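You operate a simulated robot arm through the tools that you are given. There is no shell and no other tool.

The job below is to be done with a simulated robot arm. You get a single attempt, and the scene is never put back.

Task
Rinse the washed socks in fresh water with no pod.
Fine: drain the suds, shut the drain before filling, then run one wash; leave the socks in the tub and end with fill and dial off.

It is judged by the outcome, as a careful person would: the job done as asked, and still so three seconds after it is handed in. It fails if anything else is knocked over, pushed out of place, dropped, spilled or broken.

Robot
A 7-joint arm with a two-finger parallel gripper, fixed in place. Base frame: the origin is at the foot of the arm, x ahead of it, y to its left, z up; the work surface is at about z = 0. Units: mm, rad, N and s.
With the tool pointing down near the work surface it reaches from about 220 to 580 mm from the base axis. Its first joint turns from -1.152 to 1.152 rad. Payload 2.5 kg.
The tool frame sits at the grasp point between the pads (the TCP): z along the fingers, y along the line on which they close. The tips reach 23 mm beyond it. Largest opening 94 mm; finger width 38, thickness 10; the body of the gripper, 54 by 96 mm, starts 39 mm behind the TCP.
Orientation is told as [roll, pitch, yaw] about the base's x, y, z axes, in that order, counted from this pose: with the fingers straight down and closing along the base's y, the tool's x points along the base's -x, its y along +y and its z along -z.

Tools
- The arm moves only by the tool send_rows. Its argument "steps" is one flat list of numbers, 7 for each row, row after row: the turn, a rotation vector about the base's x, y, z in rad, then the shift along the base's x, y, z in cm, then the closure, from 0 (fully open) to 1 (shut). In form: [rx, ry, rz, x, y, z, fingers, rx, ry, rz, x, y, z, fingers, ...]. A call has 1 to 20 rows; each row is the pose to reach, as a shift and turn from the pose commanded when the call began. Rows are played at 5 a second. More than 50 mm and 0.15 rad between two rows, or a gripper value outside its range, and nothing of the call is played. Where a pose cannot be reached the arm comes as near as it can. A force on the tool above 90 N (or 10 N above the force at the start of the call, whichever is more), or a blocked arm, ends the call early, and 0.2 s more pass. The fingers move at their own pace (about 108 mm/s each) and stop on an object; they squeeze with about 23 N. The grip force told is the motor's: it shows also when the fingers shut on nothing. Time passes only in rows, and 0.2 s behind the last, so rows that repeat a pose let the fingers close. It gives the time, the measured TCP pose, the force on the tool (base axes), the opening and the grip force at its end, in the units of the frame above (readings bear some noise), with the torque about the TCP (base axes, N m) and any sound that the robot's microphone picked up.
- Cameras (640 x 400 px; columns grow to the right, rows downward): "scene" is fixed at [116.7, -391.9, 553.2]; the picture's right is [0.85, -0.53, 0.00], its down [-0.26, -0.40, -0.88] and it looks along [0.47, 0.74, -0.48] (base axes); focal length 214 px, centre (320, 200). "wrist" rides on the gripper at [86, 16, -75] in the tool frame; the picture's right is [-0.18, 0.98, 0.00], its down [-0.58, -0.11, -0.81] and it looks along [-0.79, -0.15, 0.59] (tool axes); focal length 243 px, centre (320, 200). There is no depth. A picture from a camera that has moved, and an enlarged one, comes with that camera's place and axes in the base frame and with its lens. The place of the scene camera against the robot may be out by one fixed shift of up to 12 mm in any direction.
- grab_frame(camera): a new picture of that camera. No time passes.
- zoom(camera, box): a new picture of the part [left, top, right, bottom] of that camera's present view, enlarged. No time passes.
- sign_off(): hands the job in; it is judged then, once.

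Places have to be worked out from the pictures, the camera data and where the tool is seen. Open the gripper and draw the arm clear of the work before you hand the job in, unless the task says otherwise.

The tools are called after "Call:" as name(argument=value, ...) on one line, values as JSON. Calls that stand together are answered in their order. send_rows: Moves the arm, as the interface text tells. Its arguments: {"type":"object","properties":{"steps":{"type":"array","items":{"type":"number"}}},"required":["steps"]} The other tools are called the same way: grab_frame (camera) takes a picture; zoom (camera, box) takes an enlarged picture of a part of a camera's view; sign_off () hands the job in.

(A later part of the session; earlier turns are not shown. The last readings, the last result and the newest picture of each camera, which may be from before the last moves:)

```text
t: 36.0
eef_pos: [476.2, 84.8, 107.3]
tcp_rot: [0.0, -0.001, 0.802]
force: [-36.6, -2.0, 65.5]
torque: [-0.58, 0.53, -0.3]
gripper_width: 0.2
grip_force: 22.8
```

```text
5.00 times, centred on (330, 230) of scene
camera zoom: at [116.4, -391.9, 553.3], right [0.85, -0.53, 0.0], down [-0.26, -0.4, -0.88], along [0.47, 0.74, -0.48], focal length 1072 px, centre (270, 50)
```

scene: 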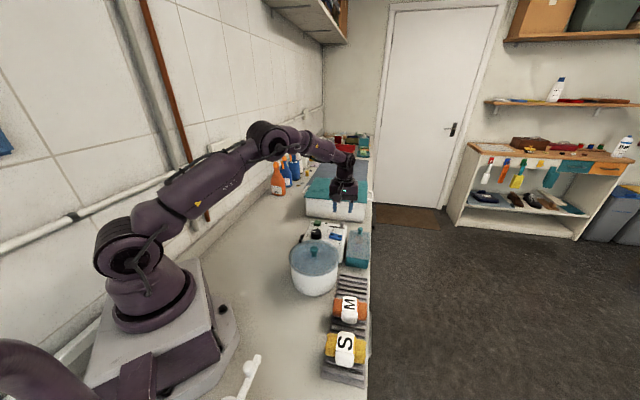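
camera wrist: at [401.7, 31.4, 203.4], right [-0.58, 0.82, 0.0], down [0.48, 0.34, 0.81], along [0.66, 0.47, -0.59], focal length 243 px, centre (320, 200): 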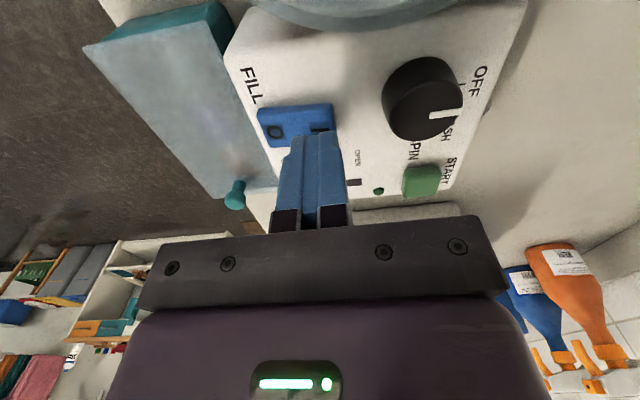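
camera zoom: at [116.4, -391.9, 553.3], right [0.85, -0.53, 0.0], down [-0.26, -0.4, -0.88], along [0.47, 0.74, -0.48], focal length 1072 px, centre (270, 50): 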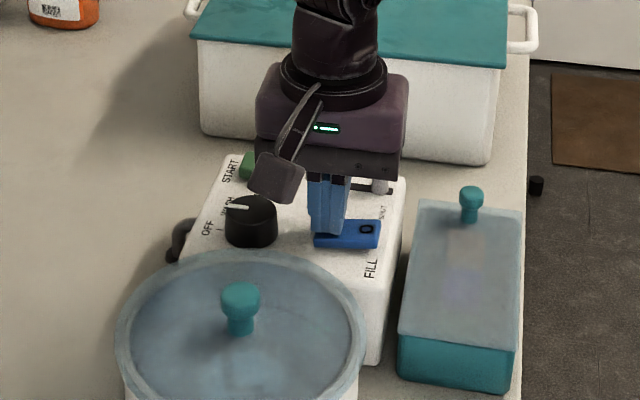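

65 N contact at tip z≈84; the O end seems raised now. Lifting off at once and looking.

Call:
send_rows(steps=[0, 0, 0, 0, 0, 1, 1, 0, 0, 0, 0, 0, 2.7, 1])

Call:
grab_frame(camera="wrist")

Call:
zoom(camera="scene", box=[280, 190, 380, 270])

Call:
zoom(camera="scene", box=[280, 230, 350, 300])

```text
t: 36.6
eef_pos: [475.1, 80.9, 129.4]
tcp_rot: [0.001, 0.003, 0.799]
force: [-0.5, 1.1, 0.0]
torque: [-0.02, 0.04, 0.02]
gripper_width: 0.0
grip_force: 23.3
```

```text
taken
camera wrist: at [402.6, 31.9, 203.9], right [-0.58, 0.82, 0.0], down [0.48, 0.34, 0.81], along [0.66, 0.46, -0.59], focal length 243 px, centre (320, 200)
```

wrist: 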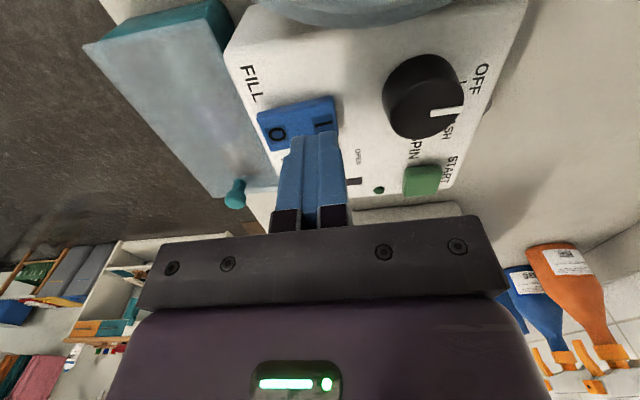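

```text
5.00 times, centred on (330, 230) of scene
camera zoom: at [116.8, -391.9, 553.2], right [0.85, -0.53, 0.0], down [-0.26, -0.4, -0.88], along [0.47, 0.74, -0.48], focal length 1072 px, centre (270, 50)
```

zoom: 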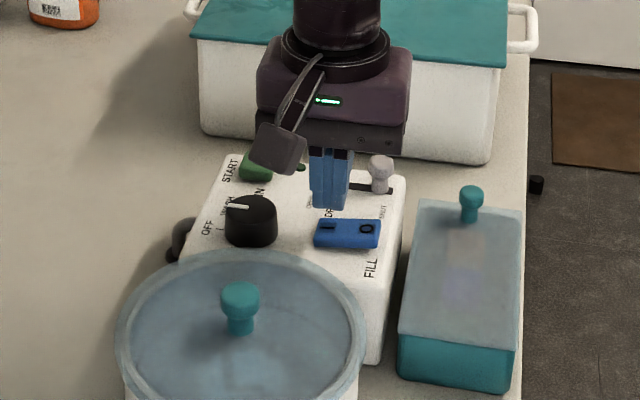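

```text
5.71 times, centred on (315, 265) of scene
camera zoom: at [116.8, -391.9, 553.2], right [0.85, -0.53, 0.0], down [-0.26, -0.4, -0.88], along [0.47, 0.74, -0.48], focal length 1226 px, centre (349, -171)
```

zoom: 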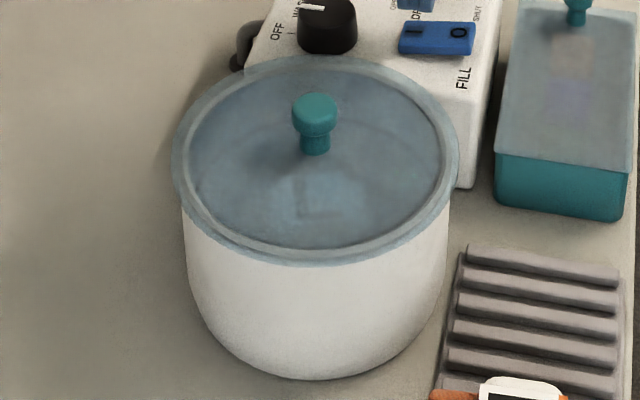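

The rocker has flipped to I; the tub should be filling. I move over the O end to be ready and watch the level.

Call:
send_rows(steps=[0, 0, 0, 1, -0.95, 0, 1, 0, 0, 0, 2.1, -1.9, 0, 1])

Call:
zoom(camera="scene", box=[280, 230, 350, 300])

Call:
grab_frame(camera="wrist")

```text
t: 37.2
eef_pos: [495.9, 64.9, 129.8]
tcp_rot: [0.0, 0.0, 0.799]
force: [0.4, 0.9, 0.5]
torque: [0.02, 0.01, 0.02]
gripper_width: 0.3
grip_force: 23.5
```

```text
5.71 times, centred on (315, 265) of scene
camera zoom: at [116.7, -391.9, 553.2], right [0.85, -0.53, 0.0], down [-0.26, -0.4, -0.88], along [0.47, 0.74, -0.48], focal length 1226 px, centre (349, -171)
```

zoom: 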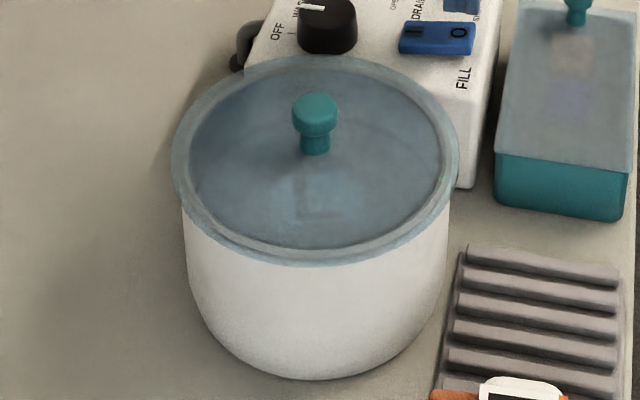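

```text
taken
camera wrist: at [423.3, 14.2, 205.0], right [-0.58, 0.82, 0.0], down [0.48, 0.34, 0.81], along [0.66, 0.47, -0.59], focal length 243 px, centre (320, 200)
```

wrist: 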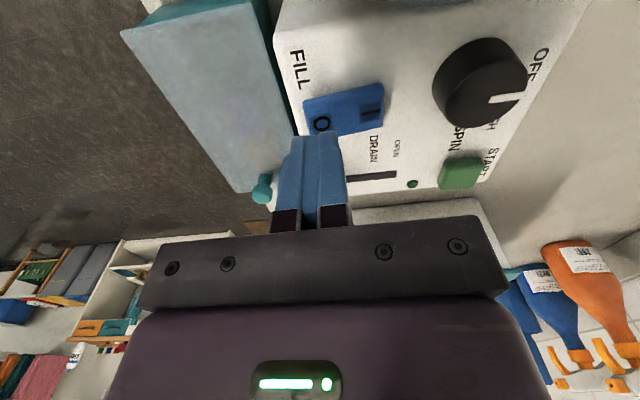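

The bundle is slightly dimmer than before. Waiting in one-second steps and watching closely.

Call:
send_rows(steps=[0, 0, 0, 0, 0, 0, 1, 0, 0, 0, 0, 0, 0, 1, 0, 0, 0, 0, 0, 0, 1, 0, 0, 0, 0, 0, 0, 1])

Call:
zoom(camera="scene", box=[280, 230, 350, 300])

```text
t: 38.2
eef_pos: [495.8, 64.6, 130.4]
tcp_rot: [0.001, -0.002, 0.803]
force: [0.2, 1.2, 0.0]
torque: [-0.02, 0.04, -0.04]
gripper_width: 0.5
grip_force: 23.3
```

```text
5.71 times, centred on (315, 265) of scene
camera zoom: at [116.7, -391.9, 553.2], right [0.85, -0.53, 0.0], down [-0.26, -0.4, -0.88], along [0.47, 0.74, -0.48], focal length 1226 px, centre (349, -171)
```

zoom: 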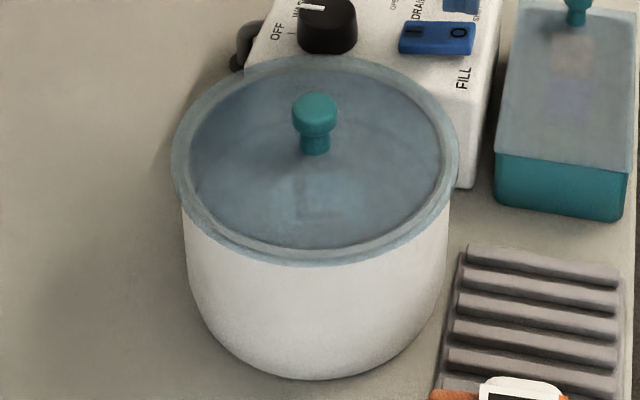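

Call:
send_rows(steps=[0, 0, 0, 0, 0, 0, 1, 0, 0, 0, 0, 0, 0, 1, 0, 0, 0, 0, 0, 0, 1])

Call:
zoom(camera="scene", box=[295, 238, 335, 264])

Call:
zoom(camera="scene", box=[280, 230, 350, 300])

```text
t: 39.0
eef_pos: [496.1, 64.2, 130.9]
tcp_rot: [-0.001, 0.0, 0.801]
force: [-0.3, 0.3, 0.1]
torque: [0.04, -0.04, -0.01]
gripper_width: 0.2
grip_force: 22.9
```

```text
15.38 times, centred on (315, 251) of scene
camera zoom: at [116.7, -391.9, 553.2], right [0.85, -0.53, 0.0], down [-0.26, -0.4, -0.88], along [0.47, 0.74, -0.48], focal length 3300 px, centre (397, -585)
```

zoom: 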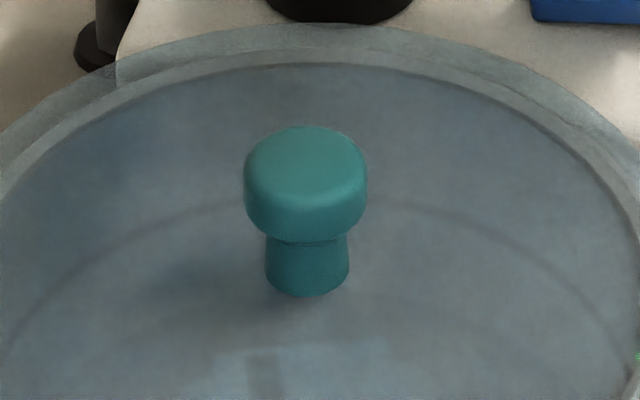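

```text
5.71 times, centred on (315, 265) of scene
camera zoom: at [116.7, -391.9, 553.2], right [0.85, -0.53, 0.0], down [-0.26, -0.4, -0.88], along [0.47, 0.74, -0.48], focal length 1226 px, centre (349, -171)
```

zoom: 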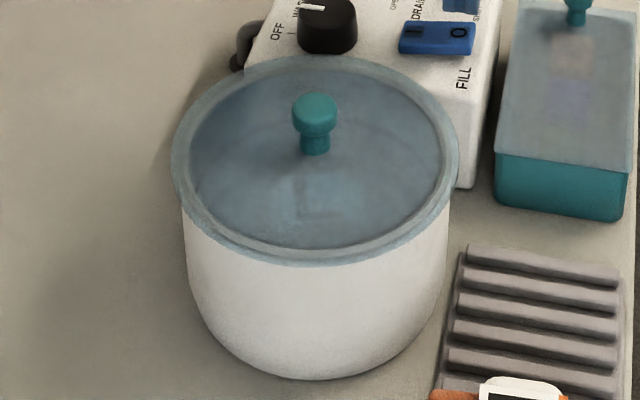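

I see two rings on the back wall: a fixed darker one at z≈60 (there since the drained view, likely a fill line) and a fainter lower one near z≈30. I'll watch whether the lower one rises.

Call:
send_rows(steps=[0, 0, 0, 0, 0, 0, 1, 0, 0, 0, 0, 0, 0, 1, 0, 0, 0, 0, 0, 0, 1, 0, 0, 0, 0, 0, 0, 1])

Call:
zoom(camera="scene", box=[295, 242, 335, 268])

Call:
zoom(camera="scene", box=[295, 238, 335, 264])

```text
t: 40.0
eef_pos: [494.0, 64.5, 130.2]
tcp_rot: [0.0, 0.002, 0.802]
force: [-0.4, 0.3, 0.0]
torque: [-0.06, 0.0, 0.0]
gripper_width: 0.0
grip_force: 22.3
```

```text
15.38 times, centred on (315, 255) of scene
camera zoom: at [116.7, -391.9, 553.2], right [0.85, -0.53, 0.0], down [-0.26, -0.4, -0.88], along [0.47, 0.74, -0.48], focal length 3300 px, centre (397, -646)
```

zoom: 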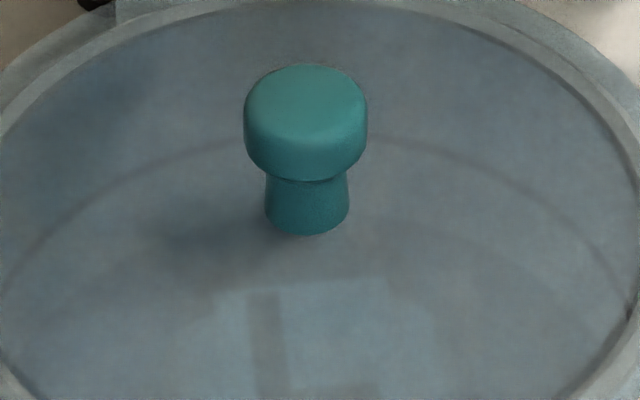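

```text
15.38 times, centred on (315, 251) of scene
camera zoom: at [116.7, -391.9, 553.2], right [0.85, -0.53, 0.0], down [-0.26, -0.4, -0.88], along [0.47, 0.74, -0.48], focal length 3300 px, centre (397, -585)
```

zoom: 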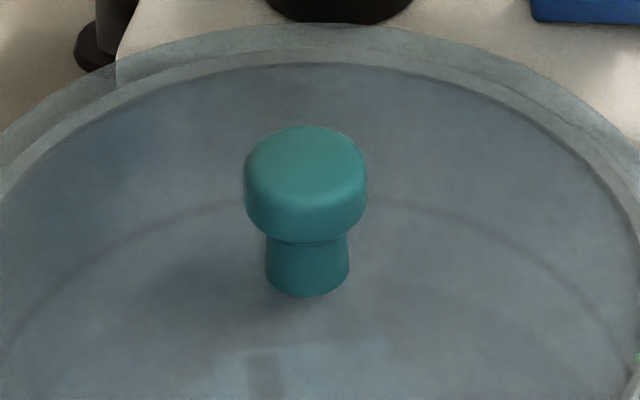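

The lower ring is creeping upward. Continue watching.

Call:
send_rows(steps=[0, 0, 0, 0, 0, 0, 1, 0, 0, 0, 0, 0, 0, 1, 0, 0, 0, 0, 0, 0, 1, 0, 0, 0, 0, 0, 0, 1, 0, 0, 0, 0, 0, 0, 1])

Call:
zoom(camera="scene", box=[295, 242, 335, 268])

```text
t: 41.2
eef_pos: [496.3, 64.5, 131.4]
tcp_rot: [0.0, 0.0, 0.802]
force: [-0.1, 0.8, 0.2]
torque: [0.0, 0.0, -0.02]
gripper_width: 0.0
grip_force: 23.3
```

```text
15.38 times, centred on (315, 255) of scene
camera zoom: at [116.7, -391.9, 553.2], right [0.85, -0.53, 0.0], down [-0.26, -0.4, -0.88], along [0.47, 0.74, -0.48], focal length 3300 px, centre (397, -646)
```

zoom: 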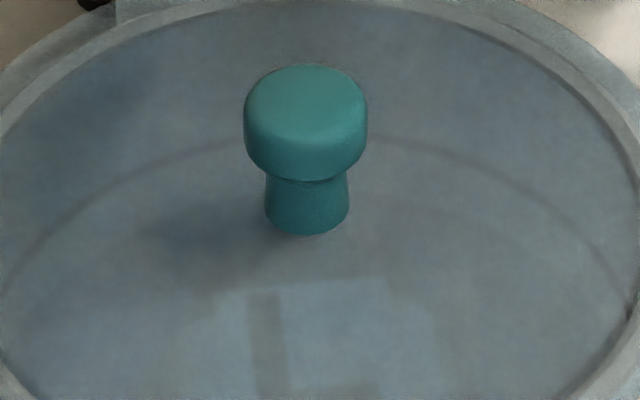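

The edge keeps rising, maybe 4–6 s short of the line. Continue.

Call:
send_rows(steps=[0, 0, 0, 0, 0, 0, 1, 0, 0, 0, 0, 0, 0, 1, 0, 0, 0, 0, 0, 0, 1, 0, 0, 0, 0, 0, 0, 1, 0, 0, 0, 0, 0, 0, 1])

Call:
zoom(camera="scene", box=[295, 242, 335, 268])

Call:
zoom(camera="scene", box=[280, 190, 380, 300])

```text
t: 42.4
eef_pos: [496.2, 63.9, 131.2]
tcp_rot: [0.0, -0.001, 0.801]
force: [0.8, -0.1, 0.5]
torque: [0.04, -0.02, -0.01]
gripper_width: 0.0
grip_force: 23.4
```

```text
15.38 times, centred on (315, 255) of scene
camera zoom: at [116.7, -391.9, 553.2], right [0.85, -0.53, 0.0], down [-0.26, -0.4, -0.88], along [0.47, 0.74, -0.48], focal length 3300 px, centre (397, -646)
```

zoom: 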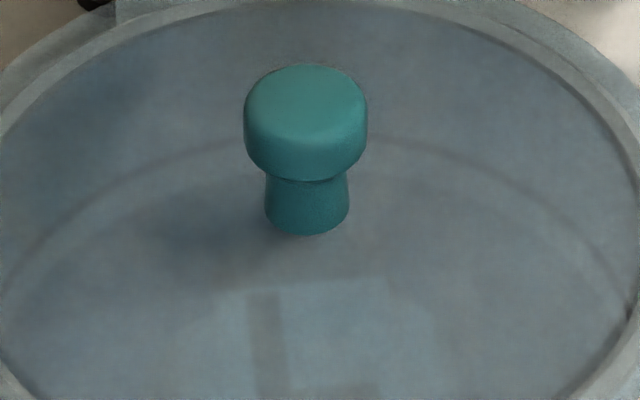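

```text
3.64 times, centred on (330, 245) of scene
camera zoom: at [116.7, -391.9, 553.2], right [0.85, -0.53, 0.0], down [-0.26, -0.4, -0.88], along [0.47, 0.74, -0.48], focal length 780 px, centre (284, 36)
```

zoom: 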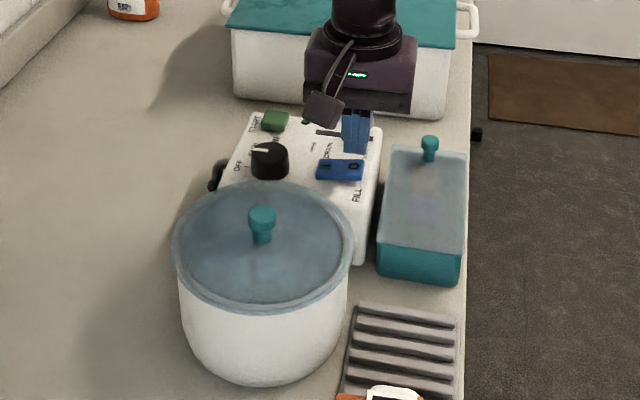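

Water edge is now just below the line. I drop to just above the O end while waiting.

Call:
send_rows(steps=[0, 0, 0, 0, 0, -0.5, 1, 0, 0, 0, 0, 0, -1, 1, 0, 0, 0, 0, 0, -1, 1])

Call:
zoom(camera="scene", box=[295, 242, 335, 268])

Call:
zoom(camera="wrist", box=[220, 60, 420, 190])

```text
t: 43.2
eef_pos: [494.9, 65.5, 120.6]
tcp_rot: [0.001, -0.001, 0.8]
force: [0.2, 0.3, -0.3]
torque: [0.05, 0.0, -0.02]
gripper_width: 0.0
grip_force: 23.0
```

```text
15.38 times, centred on (315, 255) of scene
camera zoom: at [116.7, -391.9, 553.2], right [0.85, -0.53, 0.0], down [-0.26, -0.4, -0.88], along [0.47, 0.74, -0.48], focal length 3300 px, centre (397, -646)
```

zoom: 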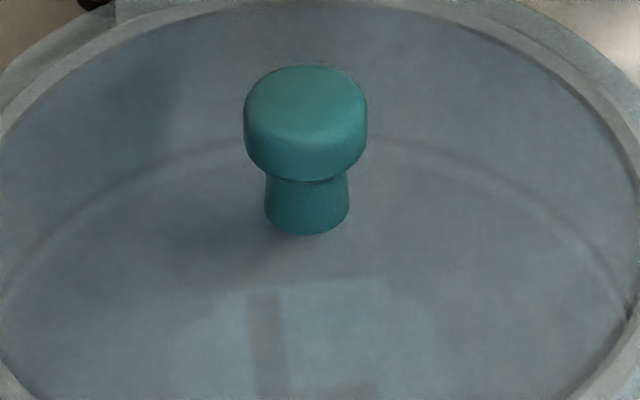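

```text
3.08 times, centred on (320, 125) of wrist
camera zoom: at [423.0, 14.6, 194.7], right [-0.58, 0.82, 0.0], down [0.48, 0.34, 0.81], along [0.66, 0.47, -0.59], focal length 746 px, centre (320, 431)
```

zoom: 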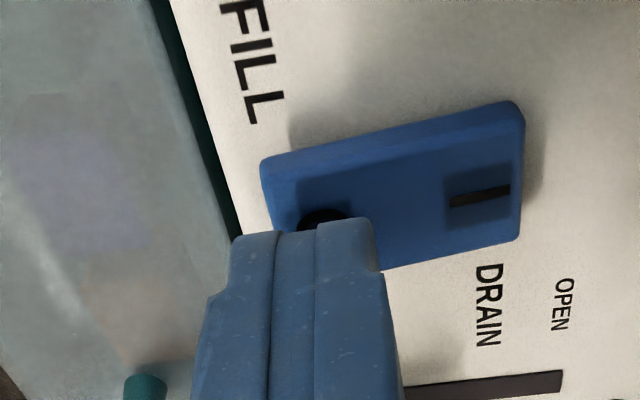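

Nearly at the line. One short further wait, slightly lower, then press O.

Call:
send_rows(steps=[0, 0, 0, 0, 0, -0.3, 1, 0, 0, 0, 0, 0, -0.4, 1])

Call:
zoom(camera="scene", box=[295, 242, 335, 268])

Call:
zoom(camera="scene", box=[318, 242, 338, 255])

```text
t: 43.8
eef_pos: [496.1, 65.4, 116.6]
tcp_rot: [-0.001, 0.0, 0.801]
force: [-0.2, 0.0, -0.2]
torque: [0.02, 0.01, 0.01]
gripper_width: 0.0
grip_force: 23.3
```

```text
15.38 times, centred on (315, 255) of scene
camera zoom: at [116.7, -391.9, 553.2], right [0.85, -0.53, 0.0], down [-0.26, -0.4, -0.88], along [0.47, 0.74, -0.48], focal length 3300 px, centre (397, -646)
```

zoom: 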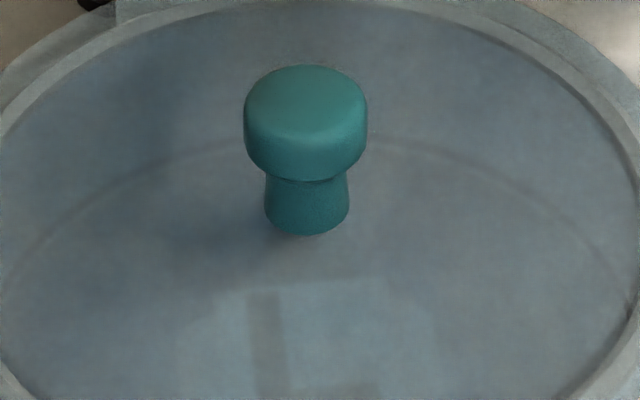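

```text
16.00 times, centred on (328, 248) of scene
camera zoom: at [116.7, -391.9, 553.2], right [0.85, -0.53, 0.0], down [-0.26, -0.4, -0.88], along [0.47, 0.74, -0.48], focal length 3432 px, centre (192, -576)
```

zoom: 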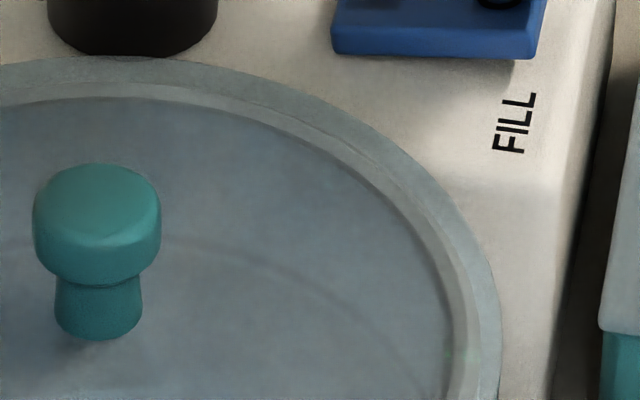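

Water meets the line (the line is fading into the edge). Pressing O now.

Call:
send_rows(steps=[0, 0, 0, 0, 0, -0.6, 1, 0, 0, 0, 0, 0, -1.0, 1, 0, 0, 0, 0, 0, -1.25, 1])

Call:
zoom(camera="scene", box=[280, 190, 380, 270])

```text
t: 44.6
eef_pos: [497.5, 63.5, 106.8]
tcp_rot: [-0.002, 0.0, 0.799]
force: [-24.1, -9.9, 53.6]
torque: [0.1, 0.89, 0.22]
gripper_width: 0.0
grip_force: 23.2
```

```text
5.00 times, centred on (330, 230) of scene
camera zoom: at [116.4, -391.9, 553.3], right [0.85, -0.53, 0.0], down [-0.26, -0.4, -0.88], along [0.47, 0.74, -0.48], focal length 1072 px, centre (270, 50)
```

zoom: 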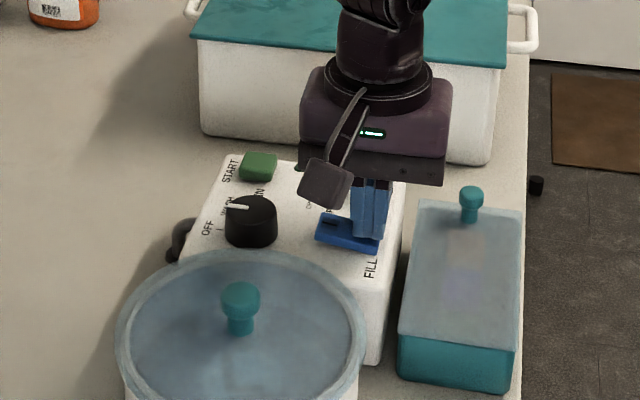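

Pressed with ~54 N; the I end appears raised. Lifting off to confirm.

Call:
send_rows(steps=[0, 0, 0, 0, 0, 1.5, 1, 0, 0, 0, 0, 0, 4, 1, 0, 0, 0, 0, 0, 4, 1])

Call:
zoom(camera="scene", box=[280, 190, 380, 270])

Call:
zoom(camera="scene", box=[295, 242, 335, 268])

Call:
grab_frame(camera="wrist")

```text
t: 45.4
eef_pos: [496.2, 64.6, 142.8]
tcp_rot: [0.0, 0.001, 0.803]
force: [-0.1, -0.4, -0.2]
torque: [0.0, -0.02, -0.01]
gripper_width: 0.0
grip_force: 22.5
```

```text
5.00 times, centred on (330, 230) of scene
camera zoom: at [116.7, -391.9, 553.2], right [0.85, -0.53, 0.0], down [-0.26, -0.4, -0.88], along [0.47, 0.74, -0.48], focal length 1072 px, centre (270, 50)
```

zoom: 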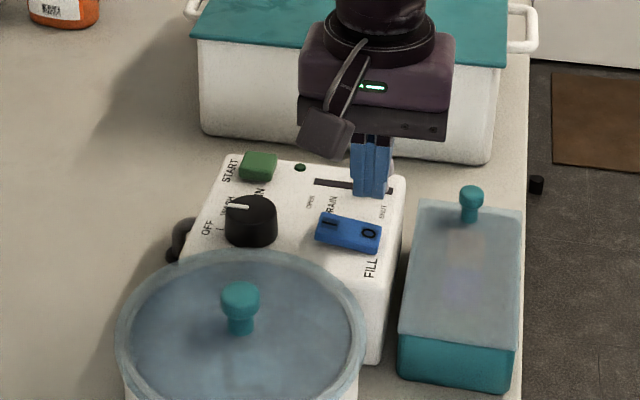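

```text
15.38 times, centred on (315, 255) of scene
camera zoom: at [116.7, -391.9, 553.2], right [0.85, -0.53, 0.0], down [-0.26, -0.4, -0.88], along [0.47, 0.74, -0.48], focal length 3300 px, centre (397, -646)
```

zoom: 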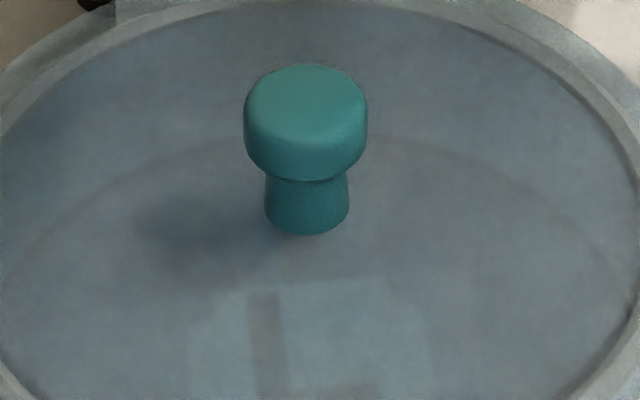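

```text
taken
camera wrist: at [423.2, 14.4, 216.5], right [-0.58, 0.82, 0.0], down [0.48, 0.34, 0.81], along [0.66, 0.47, -0.59], focal length 243 px, centre (320, 200)
```

wrist: 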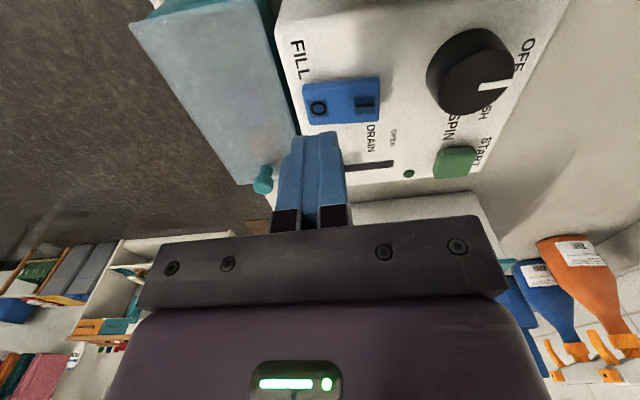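

FILL is back to O and the water sits at the line. Next the dial, which I put at about (431, 118.5), top z≈90: I hover above it turned so there's room for the twist away from the tub.

Call:
send_rows(steps=[0, 0, 0, 0, 0, 1.65, 0.8, 0, 0, 0.13, -1.7, 1.4, 1.65, 0.36, 0, 0, 0.26, -3.4, 2.8, 1.65, 0.36, 0, 0, 0.39, -5.0, 4.1, 1.65, 0.36, 0, 0, 0.5, -6.54, 5.35, 1.65, 0.36, 0, 0, 0.5, -6.54, 5.35, 1.65, 0.36])

Call:
grab_frame(camera="wrist")

Call:
zoom(camera="wrist", box=[220, 40, 420, 180])

Call:
zoom(camera="scene", box=[260, 180, 380, 270])

```text
t: 46.8
eef_pos: [431.8, 118.6, 158.9]
tcp_rot: [-0.001, 0.0, 1.3]
force: [0.7, -0.2, 0.5]
torque: [0.0, 0.0, -0.03]
gripper_width: 60.3
grip_force: 0.0
```

```text
taken
camera wrist: at [390.9, 39.3, 233.4], right [-0.9, 0.44, 0.0], down [0.26, 0.53, 0.81], along [0.35, 0.72, -0.59], focal length 243 px, centre (320, 200)
```

wrist: 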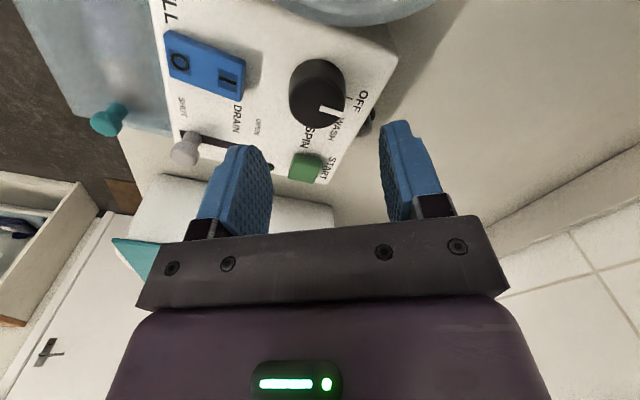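

```text
2.86 times, centred on (320, 110) of wrist
camera zoom: at [390.9, 39.3, 233.4], right [-0.9, 0.44, 0.0], down [0.26, 0.53, 0.81], along [0.35, 0.72, -0.59], focal length 693 px, centre (320, 457)
```

zoom: 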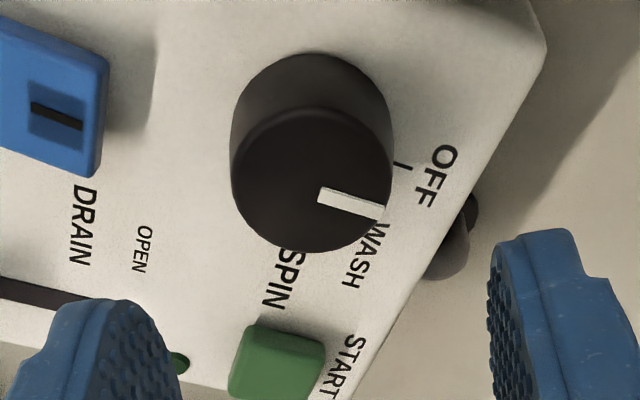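

```text
4.44 times, centred on (320, 225) of scene
camera zoom: at [116.7, -391.9, 553.2], right [0.85, -0.53, 0.0], down [-0.26, -0.4, -0.88], along [0.47, 0.74, -0.48], focal length 953 px, centre (320, 89)
```

zoom: 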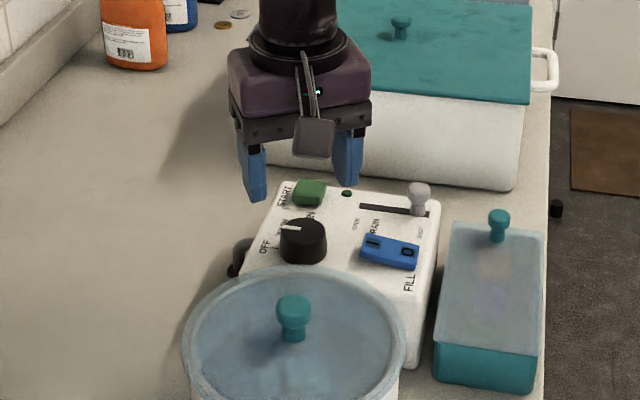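

Dial centre confirmed at about (431.6, 118.6), pointer at OFF (≈136°), WASH 45° clockwise from there. I narrow the opening to 50 mm to stay well clear of the rocker and lower around the knob.

Call:
send_rows(steps=[0, 0, 0, 0.05, 0.01, 0, 0.468, 0, 0, 0, 0.05, 0.01, -2, 0.468, 0, 0, 0, 0.05, 0.01, -4, 0.468, 0, 0, 0, 0.05, 0.01, -5.2, 0.468, 0, 0, 0, 0.05, 0.01, -6.1, 0.468, 0, 0, 0, 0.05, 0.01, -6.1, 0.468])

Call:
grab_frame(camera="wrist")

Call:
zoom(camera="scene", box=[260, 180, 380, 270])

```text
t: 48.2
eef_pos: [430.6, 117.6, 98.4]
tcp_rot: [0.0, 0.0, 1.301]
force: [-0.4, 0.2, 0.0]
torque: [0.0, 0.0, -0.01]
gripper_width: 50.1
grip_force: 0.0
```

```text
taken
camera wrist: at [391.9, 39.4, 173.0], right [-0.9, 0.44, 0.0], down [0.26, 0.53, 0.81], along [0.35, 0.72, -0.59], focal length 243 px, centre (320, 200)
```

wrist: 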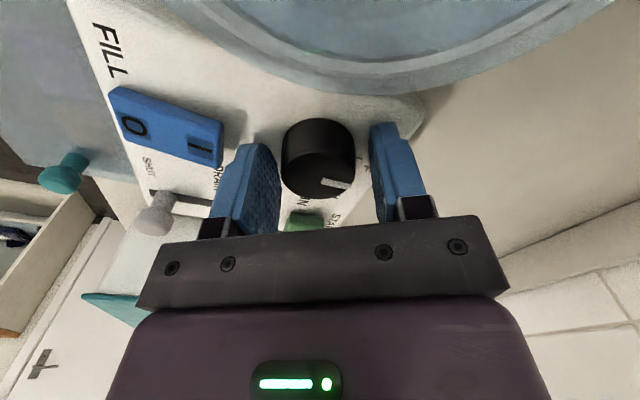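

```text
4.44 times, centred on (320, 225) of scene
camera zoom: at [116.7, -391.9, 553.2], right [0.85, -0.53, 0.0], down [-0.26, -0.4, -0.88], along [0.47, 0.74, -0.48], focal length 953 px, centre (320, 89)
```

zoom: 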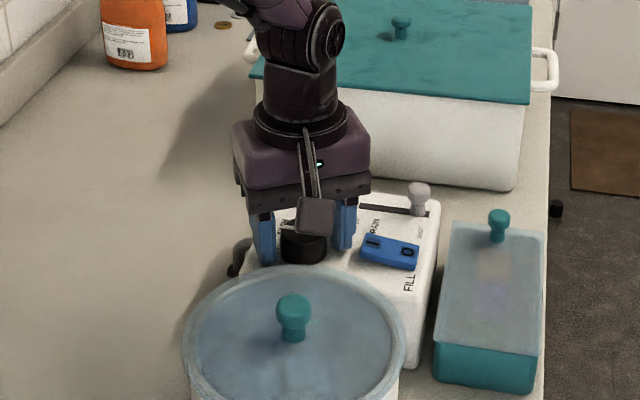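

Knob is between the fingers, clear of the rocker. Gripping and turning 45° clockwise to WASH.

Call:
send_rows(steps=[0, 0, 0, 0, 0, 0, 0.75, 0, 0, 0, 0, 0, 0, 1, 0, 0, 0, 0, 0, 0, 1, 0, 0, -0.12, 0, 0, 0, 1, 0, 0, -0.24, 0, 0, 0, 1, 0, 0, -0.36, 0, 0, 0, 1, 0, 0, -0.48, 0, 0, 0, 1, 0, 0, -0.6, 0, 0, 0, 1, 0, 0, -0.7, 0, 0, 0, 1, 0, 0, -0.785, 0, 0, 0, 1, 0, 0, -0.785, 0, 0, 0, 1])

Call:
grab_frame(camera="wrist")

Call:
zoom(camera="wrist", box=[220, 60, 420, 220])

Call:
zoom(camera="scene", box=[260, 180, 380, 270])

```text
t: 50.6
eef_pos: [432.0, 117.0, 99.1]
tcp_rot: [-0.002, -0.003, 0.514]
force: [27.1, -10.2, -17.4]
torque: [-0.32, -0.2, 0.01]
gripper_width: 36.8
grip_force: 45.2
```

```text
taken
camera wrist: at [348.0, 89.4, 172.8], right [-0.32, 0.95, 0.0], down [0.56, 0.19, 0.81], along [0.77, 0.26, -0.59], focal length 243 px, centre (320, 200)
```

wrist: 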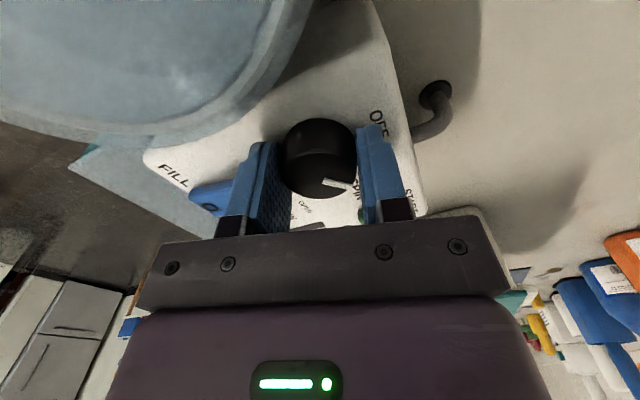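

```text
2.50 times, centred on (320, 140) of wrist
camera zoom: at [348.0, 89.4, 172.8], right [-0.32, 0.95, 0.0], down [0.56, 0.19, 0.81], along [0.77, 0.26, -0.59], focal length 606 px, centre (320, 350)
```

zoom: 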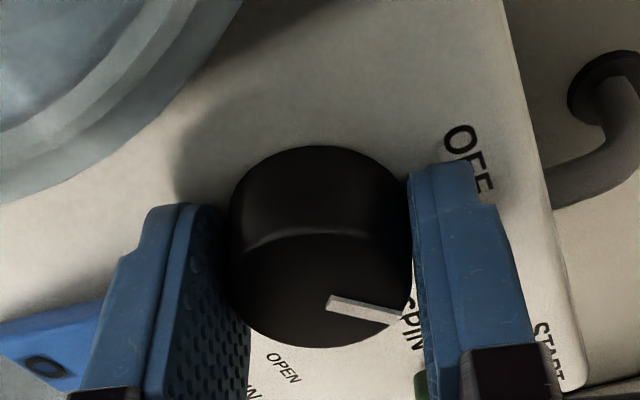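

```text
4.44 times, centred on (320, 225) of scene
camera zoom: at [116.8, -391.9, 553.2], right [0.85, -0.53, 0.0], down [-0.26, -0.4, -0.88], along [0.47, 0.74, -0.48], focal length 953 px, centre (320, 89)
```

zoom: 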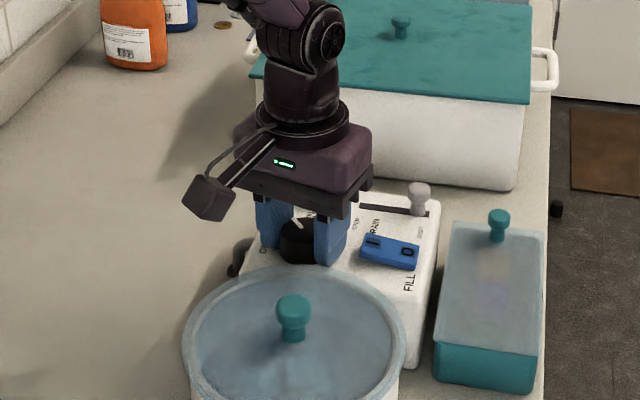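

The dial turned with the gripper. Releasing and lifting straight up to check the pointer.

Call:
send_rows(steps=[0, 0, 0, 0, 0, 0, 0.8, 0, 0, 0, 0, 0, 0, 0.468, 0, 0, 0, 0, 0, 0, 0.468, 0, 0, 0, 0, 0, 2.5, 0.468, 0, 0, 0, 0, 0, 6, 0.468, 0, 0, 0, 0, 0, 6, 0.468])

Call:
zoom(camera="wrist", box=[200, 20, 440, 180])

Call:
zoom(camera="scene", box=[280, 200, 380, 270])

```text
t: 52.0
eef_pos: [431.9, 118.3, 159.2]
tcp_rot: [0.0, 0.001, 0.514]
force: [-0.3, 0.1, -0.3]
torque: [0.01, -0.02, 0.0]
gripper_width: 50.2
grip_force: 0.0
```

```text
2.50 times, centred on (320, 100) of wrist
camera zoom: at [346.8, 89.6, 234.1], right [-0.32, 0.95, 0.0], down [0.56, 0.19, 0.81], along [0.76, 0.26, -0.59], focal length 606 px, centre (320, 450)
```

zoom: 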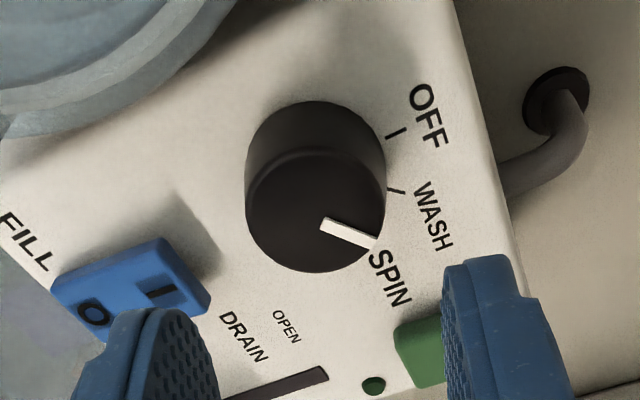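

```text
5.71 times, centred on (330, 235) of scene
camera zoom: at [116.7, -391.9, 553.2], right [0.85, -0.53, 0.0], down [-0.26, -0.4, -0.88], along [0.47, 0.74, -0.48], focal length 1226 px, centre (263, 0)
```

zoom: 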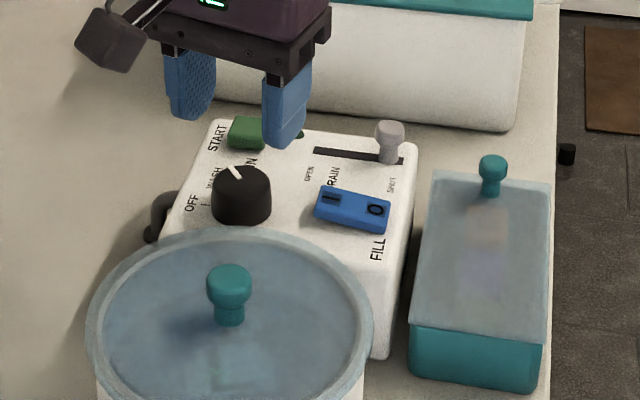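

I want to be sure the pointer is on WASH and not past it; zooming more tightly.

Call:
zoom(camera="wrist", box=[285, 50, 385, 140])

Call:
zoom(camera="scene", box=[305, 222, 335, 244])

```text
4.44 times, centred on (335, 95) of wrist
camera zoom: at [346.8, 89.6, 234.1], right [-0.32, 0.95, 0.0], down [0.56, 0.19, 0.81], along [0.76, 0.26, -0.59], focal length 1078 px, centre (253, 667)
```

zoom: 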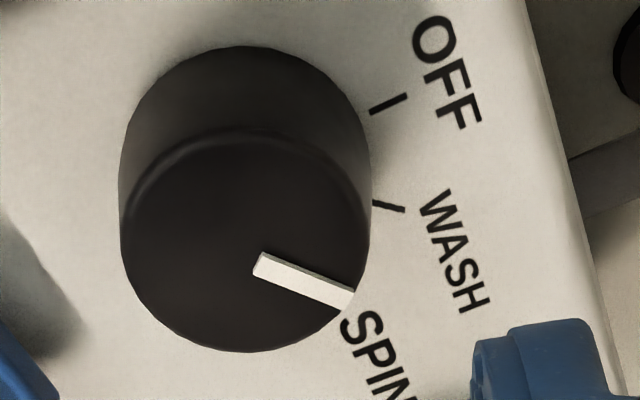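

```text
16.00 times, centred on (320, 233) of scene
camera zoom: at [116.7, -391.9, 553.2], right [0.85, -0.53, 0.0], down [-0.26, -0.4, -0.88], along [0.47, 0.74, -0.48], focal length 3432 px, centre (320, -328)
```

zoom: 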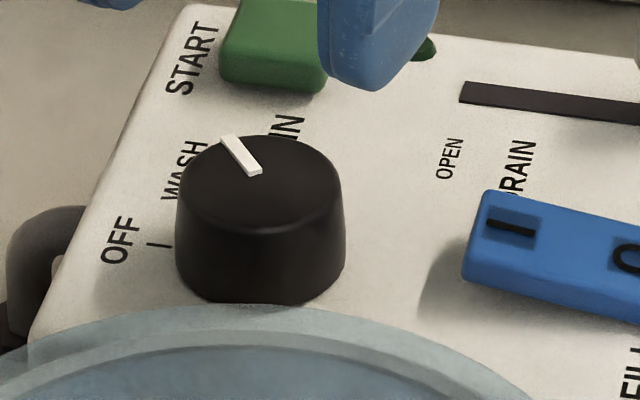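

Measured against the ticks (45° apart), the pointer lines up with WASH. Next: move over the START button (≈(474, 178), top z≈76) with fingers closed.

Call:
send_rows(steps=[0, 0, 0, 1.4, 2, 0, 0.8, 0, 0, 0, 2.8, 4, 0, 1, 0, 0, 0, 4.25, 5.94, 0, 1, 0, 0, 0, 4.25, 5.94, -2, 1, 0, 0, 0, 4.25, 5.94, -4, 1, 0, 0, 0, 4.25, 5.94, -4, 1])

Call:
grab_frame(camera="wrist")

Call:
zoom(camera="scene", box=[280, 180, 380, 250])

```text
t: 53.4
eef_pos: [473.2, 178.4, 118.2]
tcp_rot: [0.0, 0.0, 0.514]
force: [-0.4, -0.3, 0.3]
torque: [-0.01, 0.01, -0.02]
gripper_width: 0.0
grip_force: 22.5
```

```text
taken
camera wrist: at [389.6, 150.2, 192.7], right [-0.32, 0.95, 0.0], down [0.56, 0.19, 0.81], along [0.76, 0.26, -0.59], focal length 243 px, centre (320, 200)
```

wrist: 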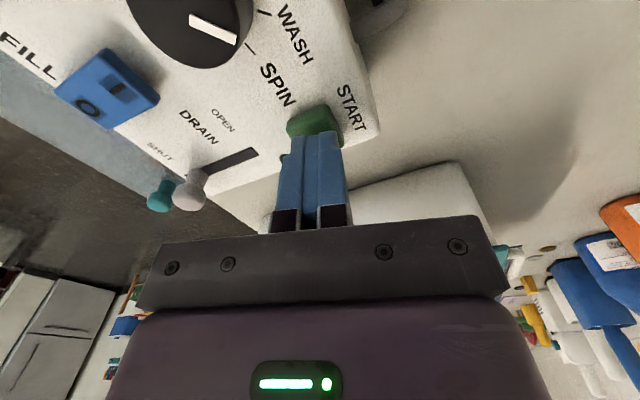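

```text
5.71 times, centred on (330, 215) of scene
camera zoom: at [116.7, -391.9, 553.2], right [0.85, -0.53, 0.0], down [-0.26, -0.4, -0.88], along [0.47, 0.74, -0.48], focal length 1226 px, centre (263, 114)
```

zoom: 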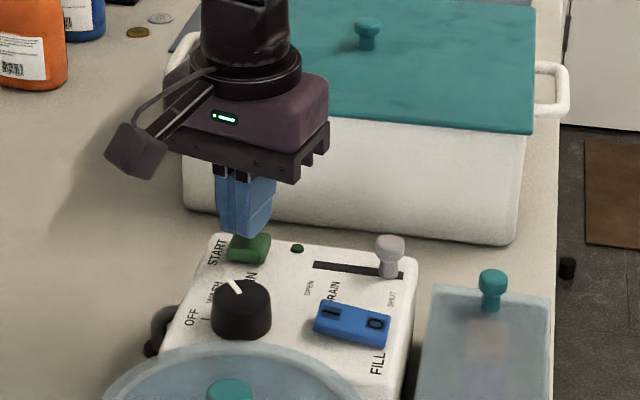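

The pointer reads somewhere between 80° and 90° in these oblique views, and I don't want to start on a half-set dial. I'll lift and tilt the wrist to look straight down on the dial for an exact reading.

Call:
send_rows(steps=[0, 0, 0, 0, 0, 3.3, 1, -0.04, 0.118, 0, 0, -1, 3.3, 1, -0.081, 0.236, 0, -0.1, -2.2, 3.3, 1, -0.121, 0.355, 0, -0.2, -3.5, 3.3, 1, -0.162, 0.473, 0, -0.35, -4.7, 3.3, 1, -0.162, 0.473, 0, -0.35, -4.7, 3.3, 1])

Call:
grab_frame(camera="wrist")

Call:
zoom(camera="wrist", box=[260, 30, 380, 130])

```text
t: 54.8
eef_pos: [470.6, 131.8, 151.2]
tcp_rot: [0.1, 0.493, 0.541]
force: [0.4, -0.2, 0.2]
torque: [0.04, 0.0, 0.0]
gripper_width: 0.0
grip_force: 22.8
```

```text
taken
camera wrist: at [430.0, 118.5, 257.8], right [-0.32, 0.95, 0.0], down [0.86, 0.29, 0.42], along [0.4, 0.14, -0.91], focal length 243 px, centre (320, 200)
```

wrist: 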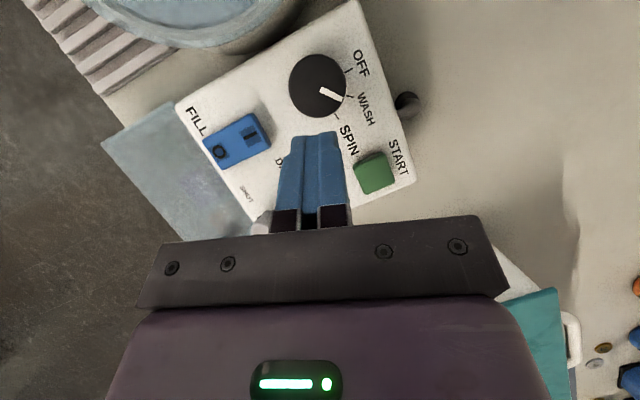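

```text
4.00 times, centred on (320, 80) of wrist
camera zoom: at [430.0, 118.5, 257.8], right [-0.32, 0.95, 0.0], down [0.86, 0.29, 0.42], along [0.4, 0.14, -0.91], focal length 970 px, centre (320, 680)
```

zoom: 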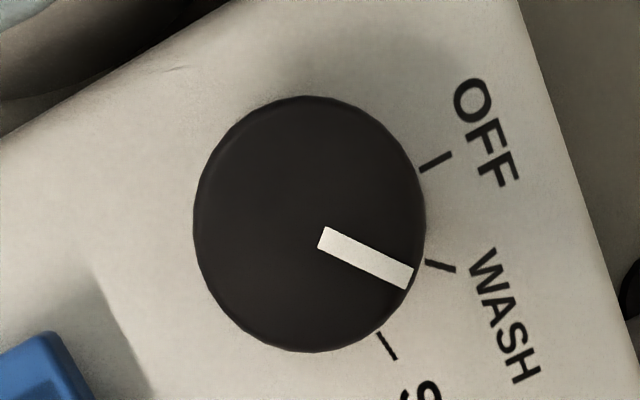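

Looking straight down: OFF, WASH and SPIN ticks are 40° apart, and the pointer is about 8° past WASH. I'll straighten up, regrip the dial and turn it back by about 8°.

Call:
send_rows(steps=[0.04, -0.118, 0, -0.5, -0.2, 1.7, 0.8, 0.081, -0.236, 0, -1.4, -0.5, 1.7, 0.468, 0.121, -0.355, 0, -2.6, -0.9, 1.7, 0.468, 0.162, -0.473, 0, -3.85, -1.3, 1.7, 0.468, 0.162, -0.473, 0, -3.85, -1.3, 0.7, 0.468, 0.162, -0.473, 0, -3.85, -1.3, 0.7, 0.468])

Call:
grab_frame(camera="wrist")

```text
t: 56.2
eef_pos: [430.8, 117.6, 157.8]
tcp_rot: [0.0, -0.001, 0.515]
force: [-0.1, 0.1, 0.0]
torque: [0.0, -0.01, -0.01]
gripper_width: 50.1
grip_force: 0.0
```

```text
taken
camera wrist: at [347.4, 89.3, 232.9], right [-0.32, 0.95, 0.0], down [0.56, 0.19, 0.81], along [0.76, 0.26, -0.59], focal length 243 px, centre (320, 200)
```

wrist: 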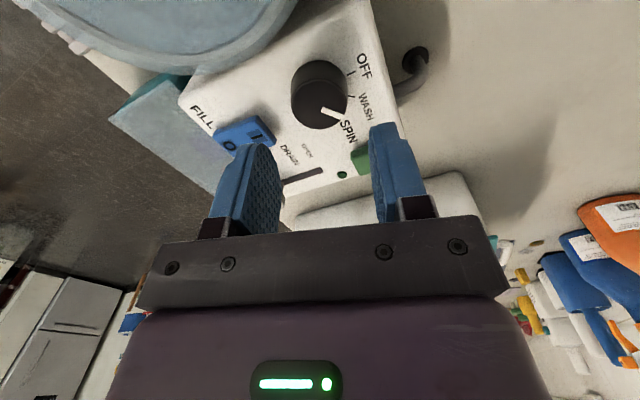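

Upright over the dial again; descend, grip, turn back ~8°, release and lift.

Call:
send_rows(steps=[0, 0, 0, 0, 0, -2, 0.468, 0, 0, 0, 0, 0, -4, 0.468, 0, 0, 0, 0, 0, -5.2, 0.468, 0, 0, 0, 0, 0, -6.1, 0.468, 0, 0, 0, 0, 0, -6.1, 0.75, 0, 0, 0, 0, 0, -6.1, 1, 0, 0, 0, 0, 0, -6.1, 1, 0, 0, 0.07, 0, 0, -6.1, 1, 0, 0, 0.145, 0, 0, -6.1, 1, 0, 0, 0.145, 0, 0, -6.1, 1])

Call:
send_rows(steps=[0, 0, 0, 0, 0, 0, 0.8, 0, 0, 0, 0, 0, 0, 0.468, 0, 0, 0, 0, 0, 0, 0.468, 0, 0, 0, 0, 0, 2.5, 0.468, 0, 0, 0, 0, 0, 6, 0.468, 0, 0, 0, 0, 0, 6, 0.468])

Call:
grab_frame(camera="wrist")

```text
t: 58.4
eef_pos: [430.8, 115.5, 98.5]
tcp_rot: [-0.003, 0.001, 0.659]
force: [-8.9, -13.1, 20.4]
torque: [0.54, -0.28, -0.1]
gripper_width: 37.0
grip_force: 44.6
```

```text
t: 59.8
eef_pos: [432.5, 118.6, 159.3]
tcp_rot: [0.001, 0.001, 0.661]
force: [0.3, -0.1, 0.3]
torque: [-0.03, -0.03, -0.01]
gripper_width: 49.7
grip_force: 0.1
```

```text
taken
camera wrist: at [351.5, 79.7, 232.8], right [-0.46, 0.89, 0.0], down [0.53, 0.27, 0.81], along [0.72, 0.37, -0.59], focal length 243 px, centre (320, 200)
```

wrist: 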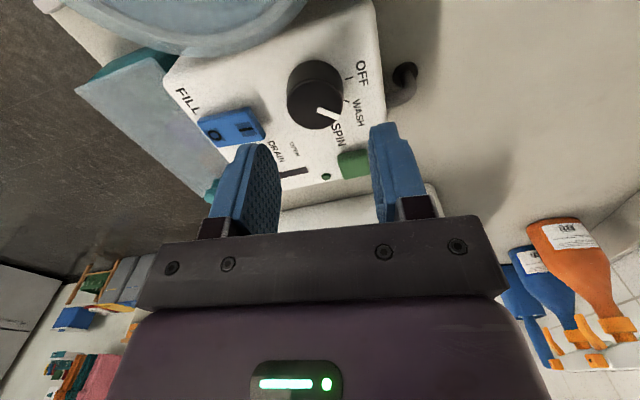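

Tilting again to read the dial from straight above.

Call:
send_rows(steps=[-0.058, 0.111, 0, 0.9, 0.5, 1, 0.8, -0.115, 0.222, 0, 1.8, 0.9, 1, 1, -0.173, 0.334, 0, 2.7, 1.4, 0.5, 1, -0.23, 0.445, 0, 3.5, 1.84, 0, 1, -0.23, 0.445, 0, 3.5, 1.84, 0, 1])

Call:
zoom(camera="wrist", box=[260, 30, 380, 130])

Call:
grab_frame(camera="wrist")

```text
t: 61.0
eef_pos: [467.1, 137.6, 156.3]
tcp_rot: [0.1, 0.493, 0.685]
force: [0.0, 0.6, 0.5]
torque: [0.02, 0.0, 0.01]
gripper_width: 0.2
grip_force: 22.6
```

```text
4.00 times, centred on (320, 80) of wrist
camera zoom: at [428.7, 118.2, 264.2], right [-0.46, 0.89, 0.0], down [0.81, 0.42, 0.42], along [0.38, 0.19, -0.91], focal length 970 px, centre (320, 680)
```

zoom: 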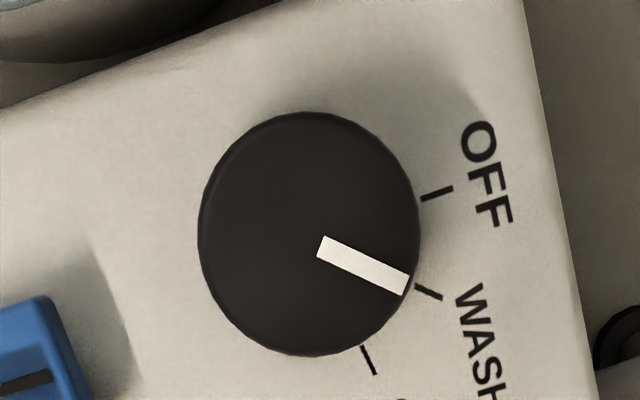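

```text
taken
camera wrist: at [428.7, 118.2, 264.2], right [-0.46, 0.89, 0.0], down [0.81, 0.42, 0.42], along [0.38, 0.19, -0.91], focal length 243 px, centre (320, 200)
```

wrist: 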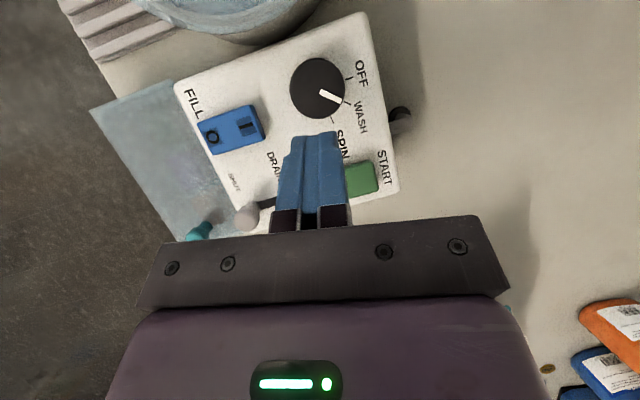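

Pointer now lines up exactly with the WASH tick. Untilt and go to the START button at about (473.7, 178.5).

Call:
send_rows(steps=[0.058, -0.111, 0, 0.1, 1, 0, 1, 0.115, -0.222, 0, 0.3, 2, 0, 1, 0.173, -0.334, 0, 0.5, 3.1, 0, 1, 0.23, -0.445, 0, 0.67, 4.21, 0, 1, 0.23, -0.445, 0, 0.67, 4.21, -2.5, 1, 0.23, -0.445, 0, 0.67, 4.21, -4.5, 1, 0.23, -0.445, 0, 0.67, 4.21, -4.5, 1])

Call:
grab_frame(camera="wrist")

Call:
zoom(camera="scene", box=[280, 180, 380, 250])

```text
t: 62.6
eef_pos: [472.5, 177.8, 111.3]
tcp_rot: [-0.002, 0.0, 0.659]
force: [-0.8, -0.6, -0.1]
torque: [-0.01, 0.01, 0.02]
gripper_width: 0.0
grip_force: 22.5
```

```text
taken
camera wrist: at [393.8, 138.4, 186.7], right [-0.46, 0.89, 0.0], down [0.53, 0.27, 0.81], along [0.72, 0.37, -0.59], focal length 243 px, centre (320, 200)
```

wrist: 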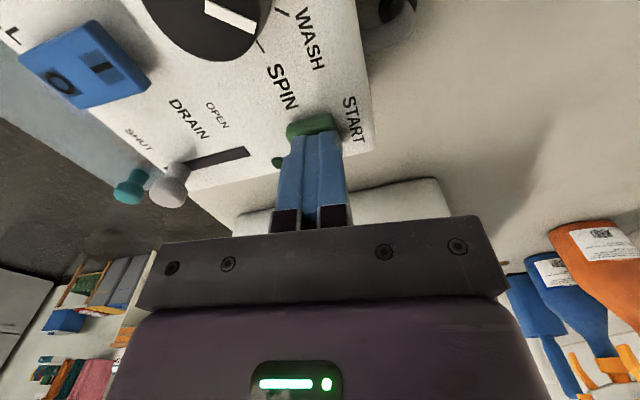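

```text
5.71 times, centred on (330, 215) of scene
camera zoom: at [116.7, -391.9, 553.2], right [0.85, -0.53, 0.0], down [-0.26, -0.4, -0.88], along [0.47, 0.74, -0.48], focal length 1226 px, centre (263, 114)
```

zoom: 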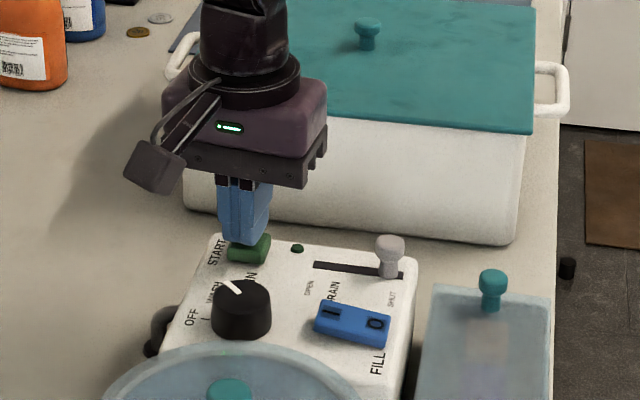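

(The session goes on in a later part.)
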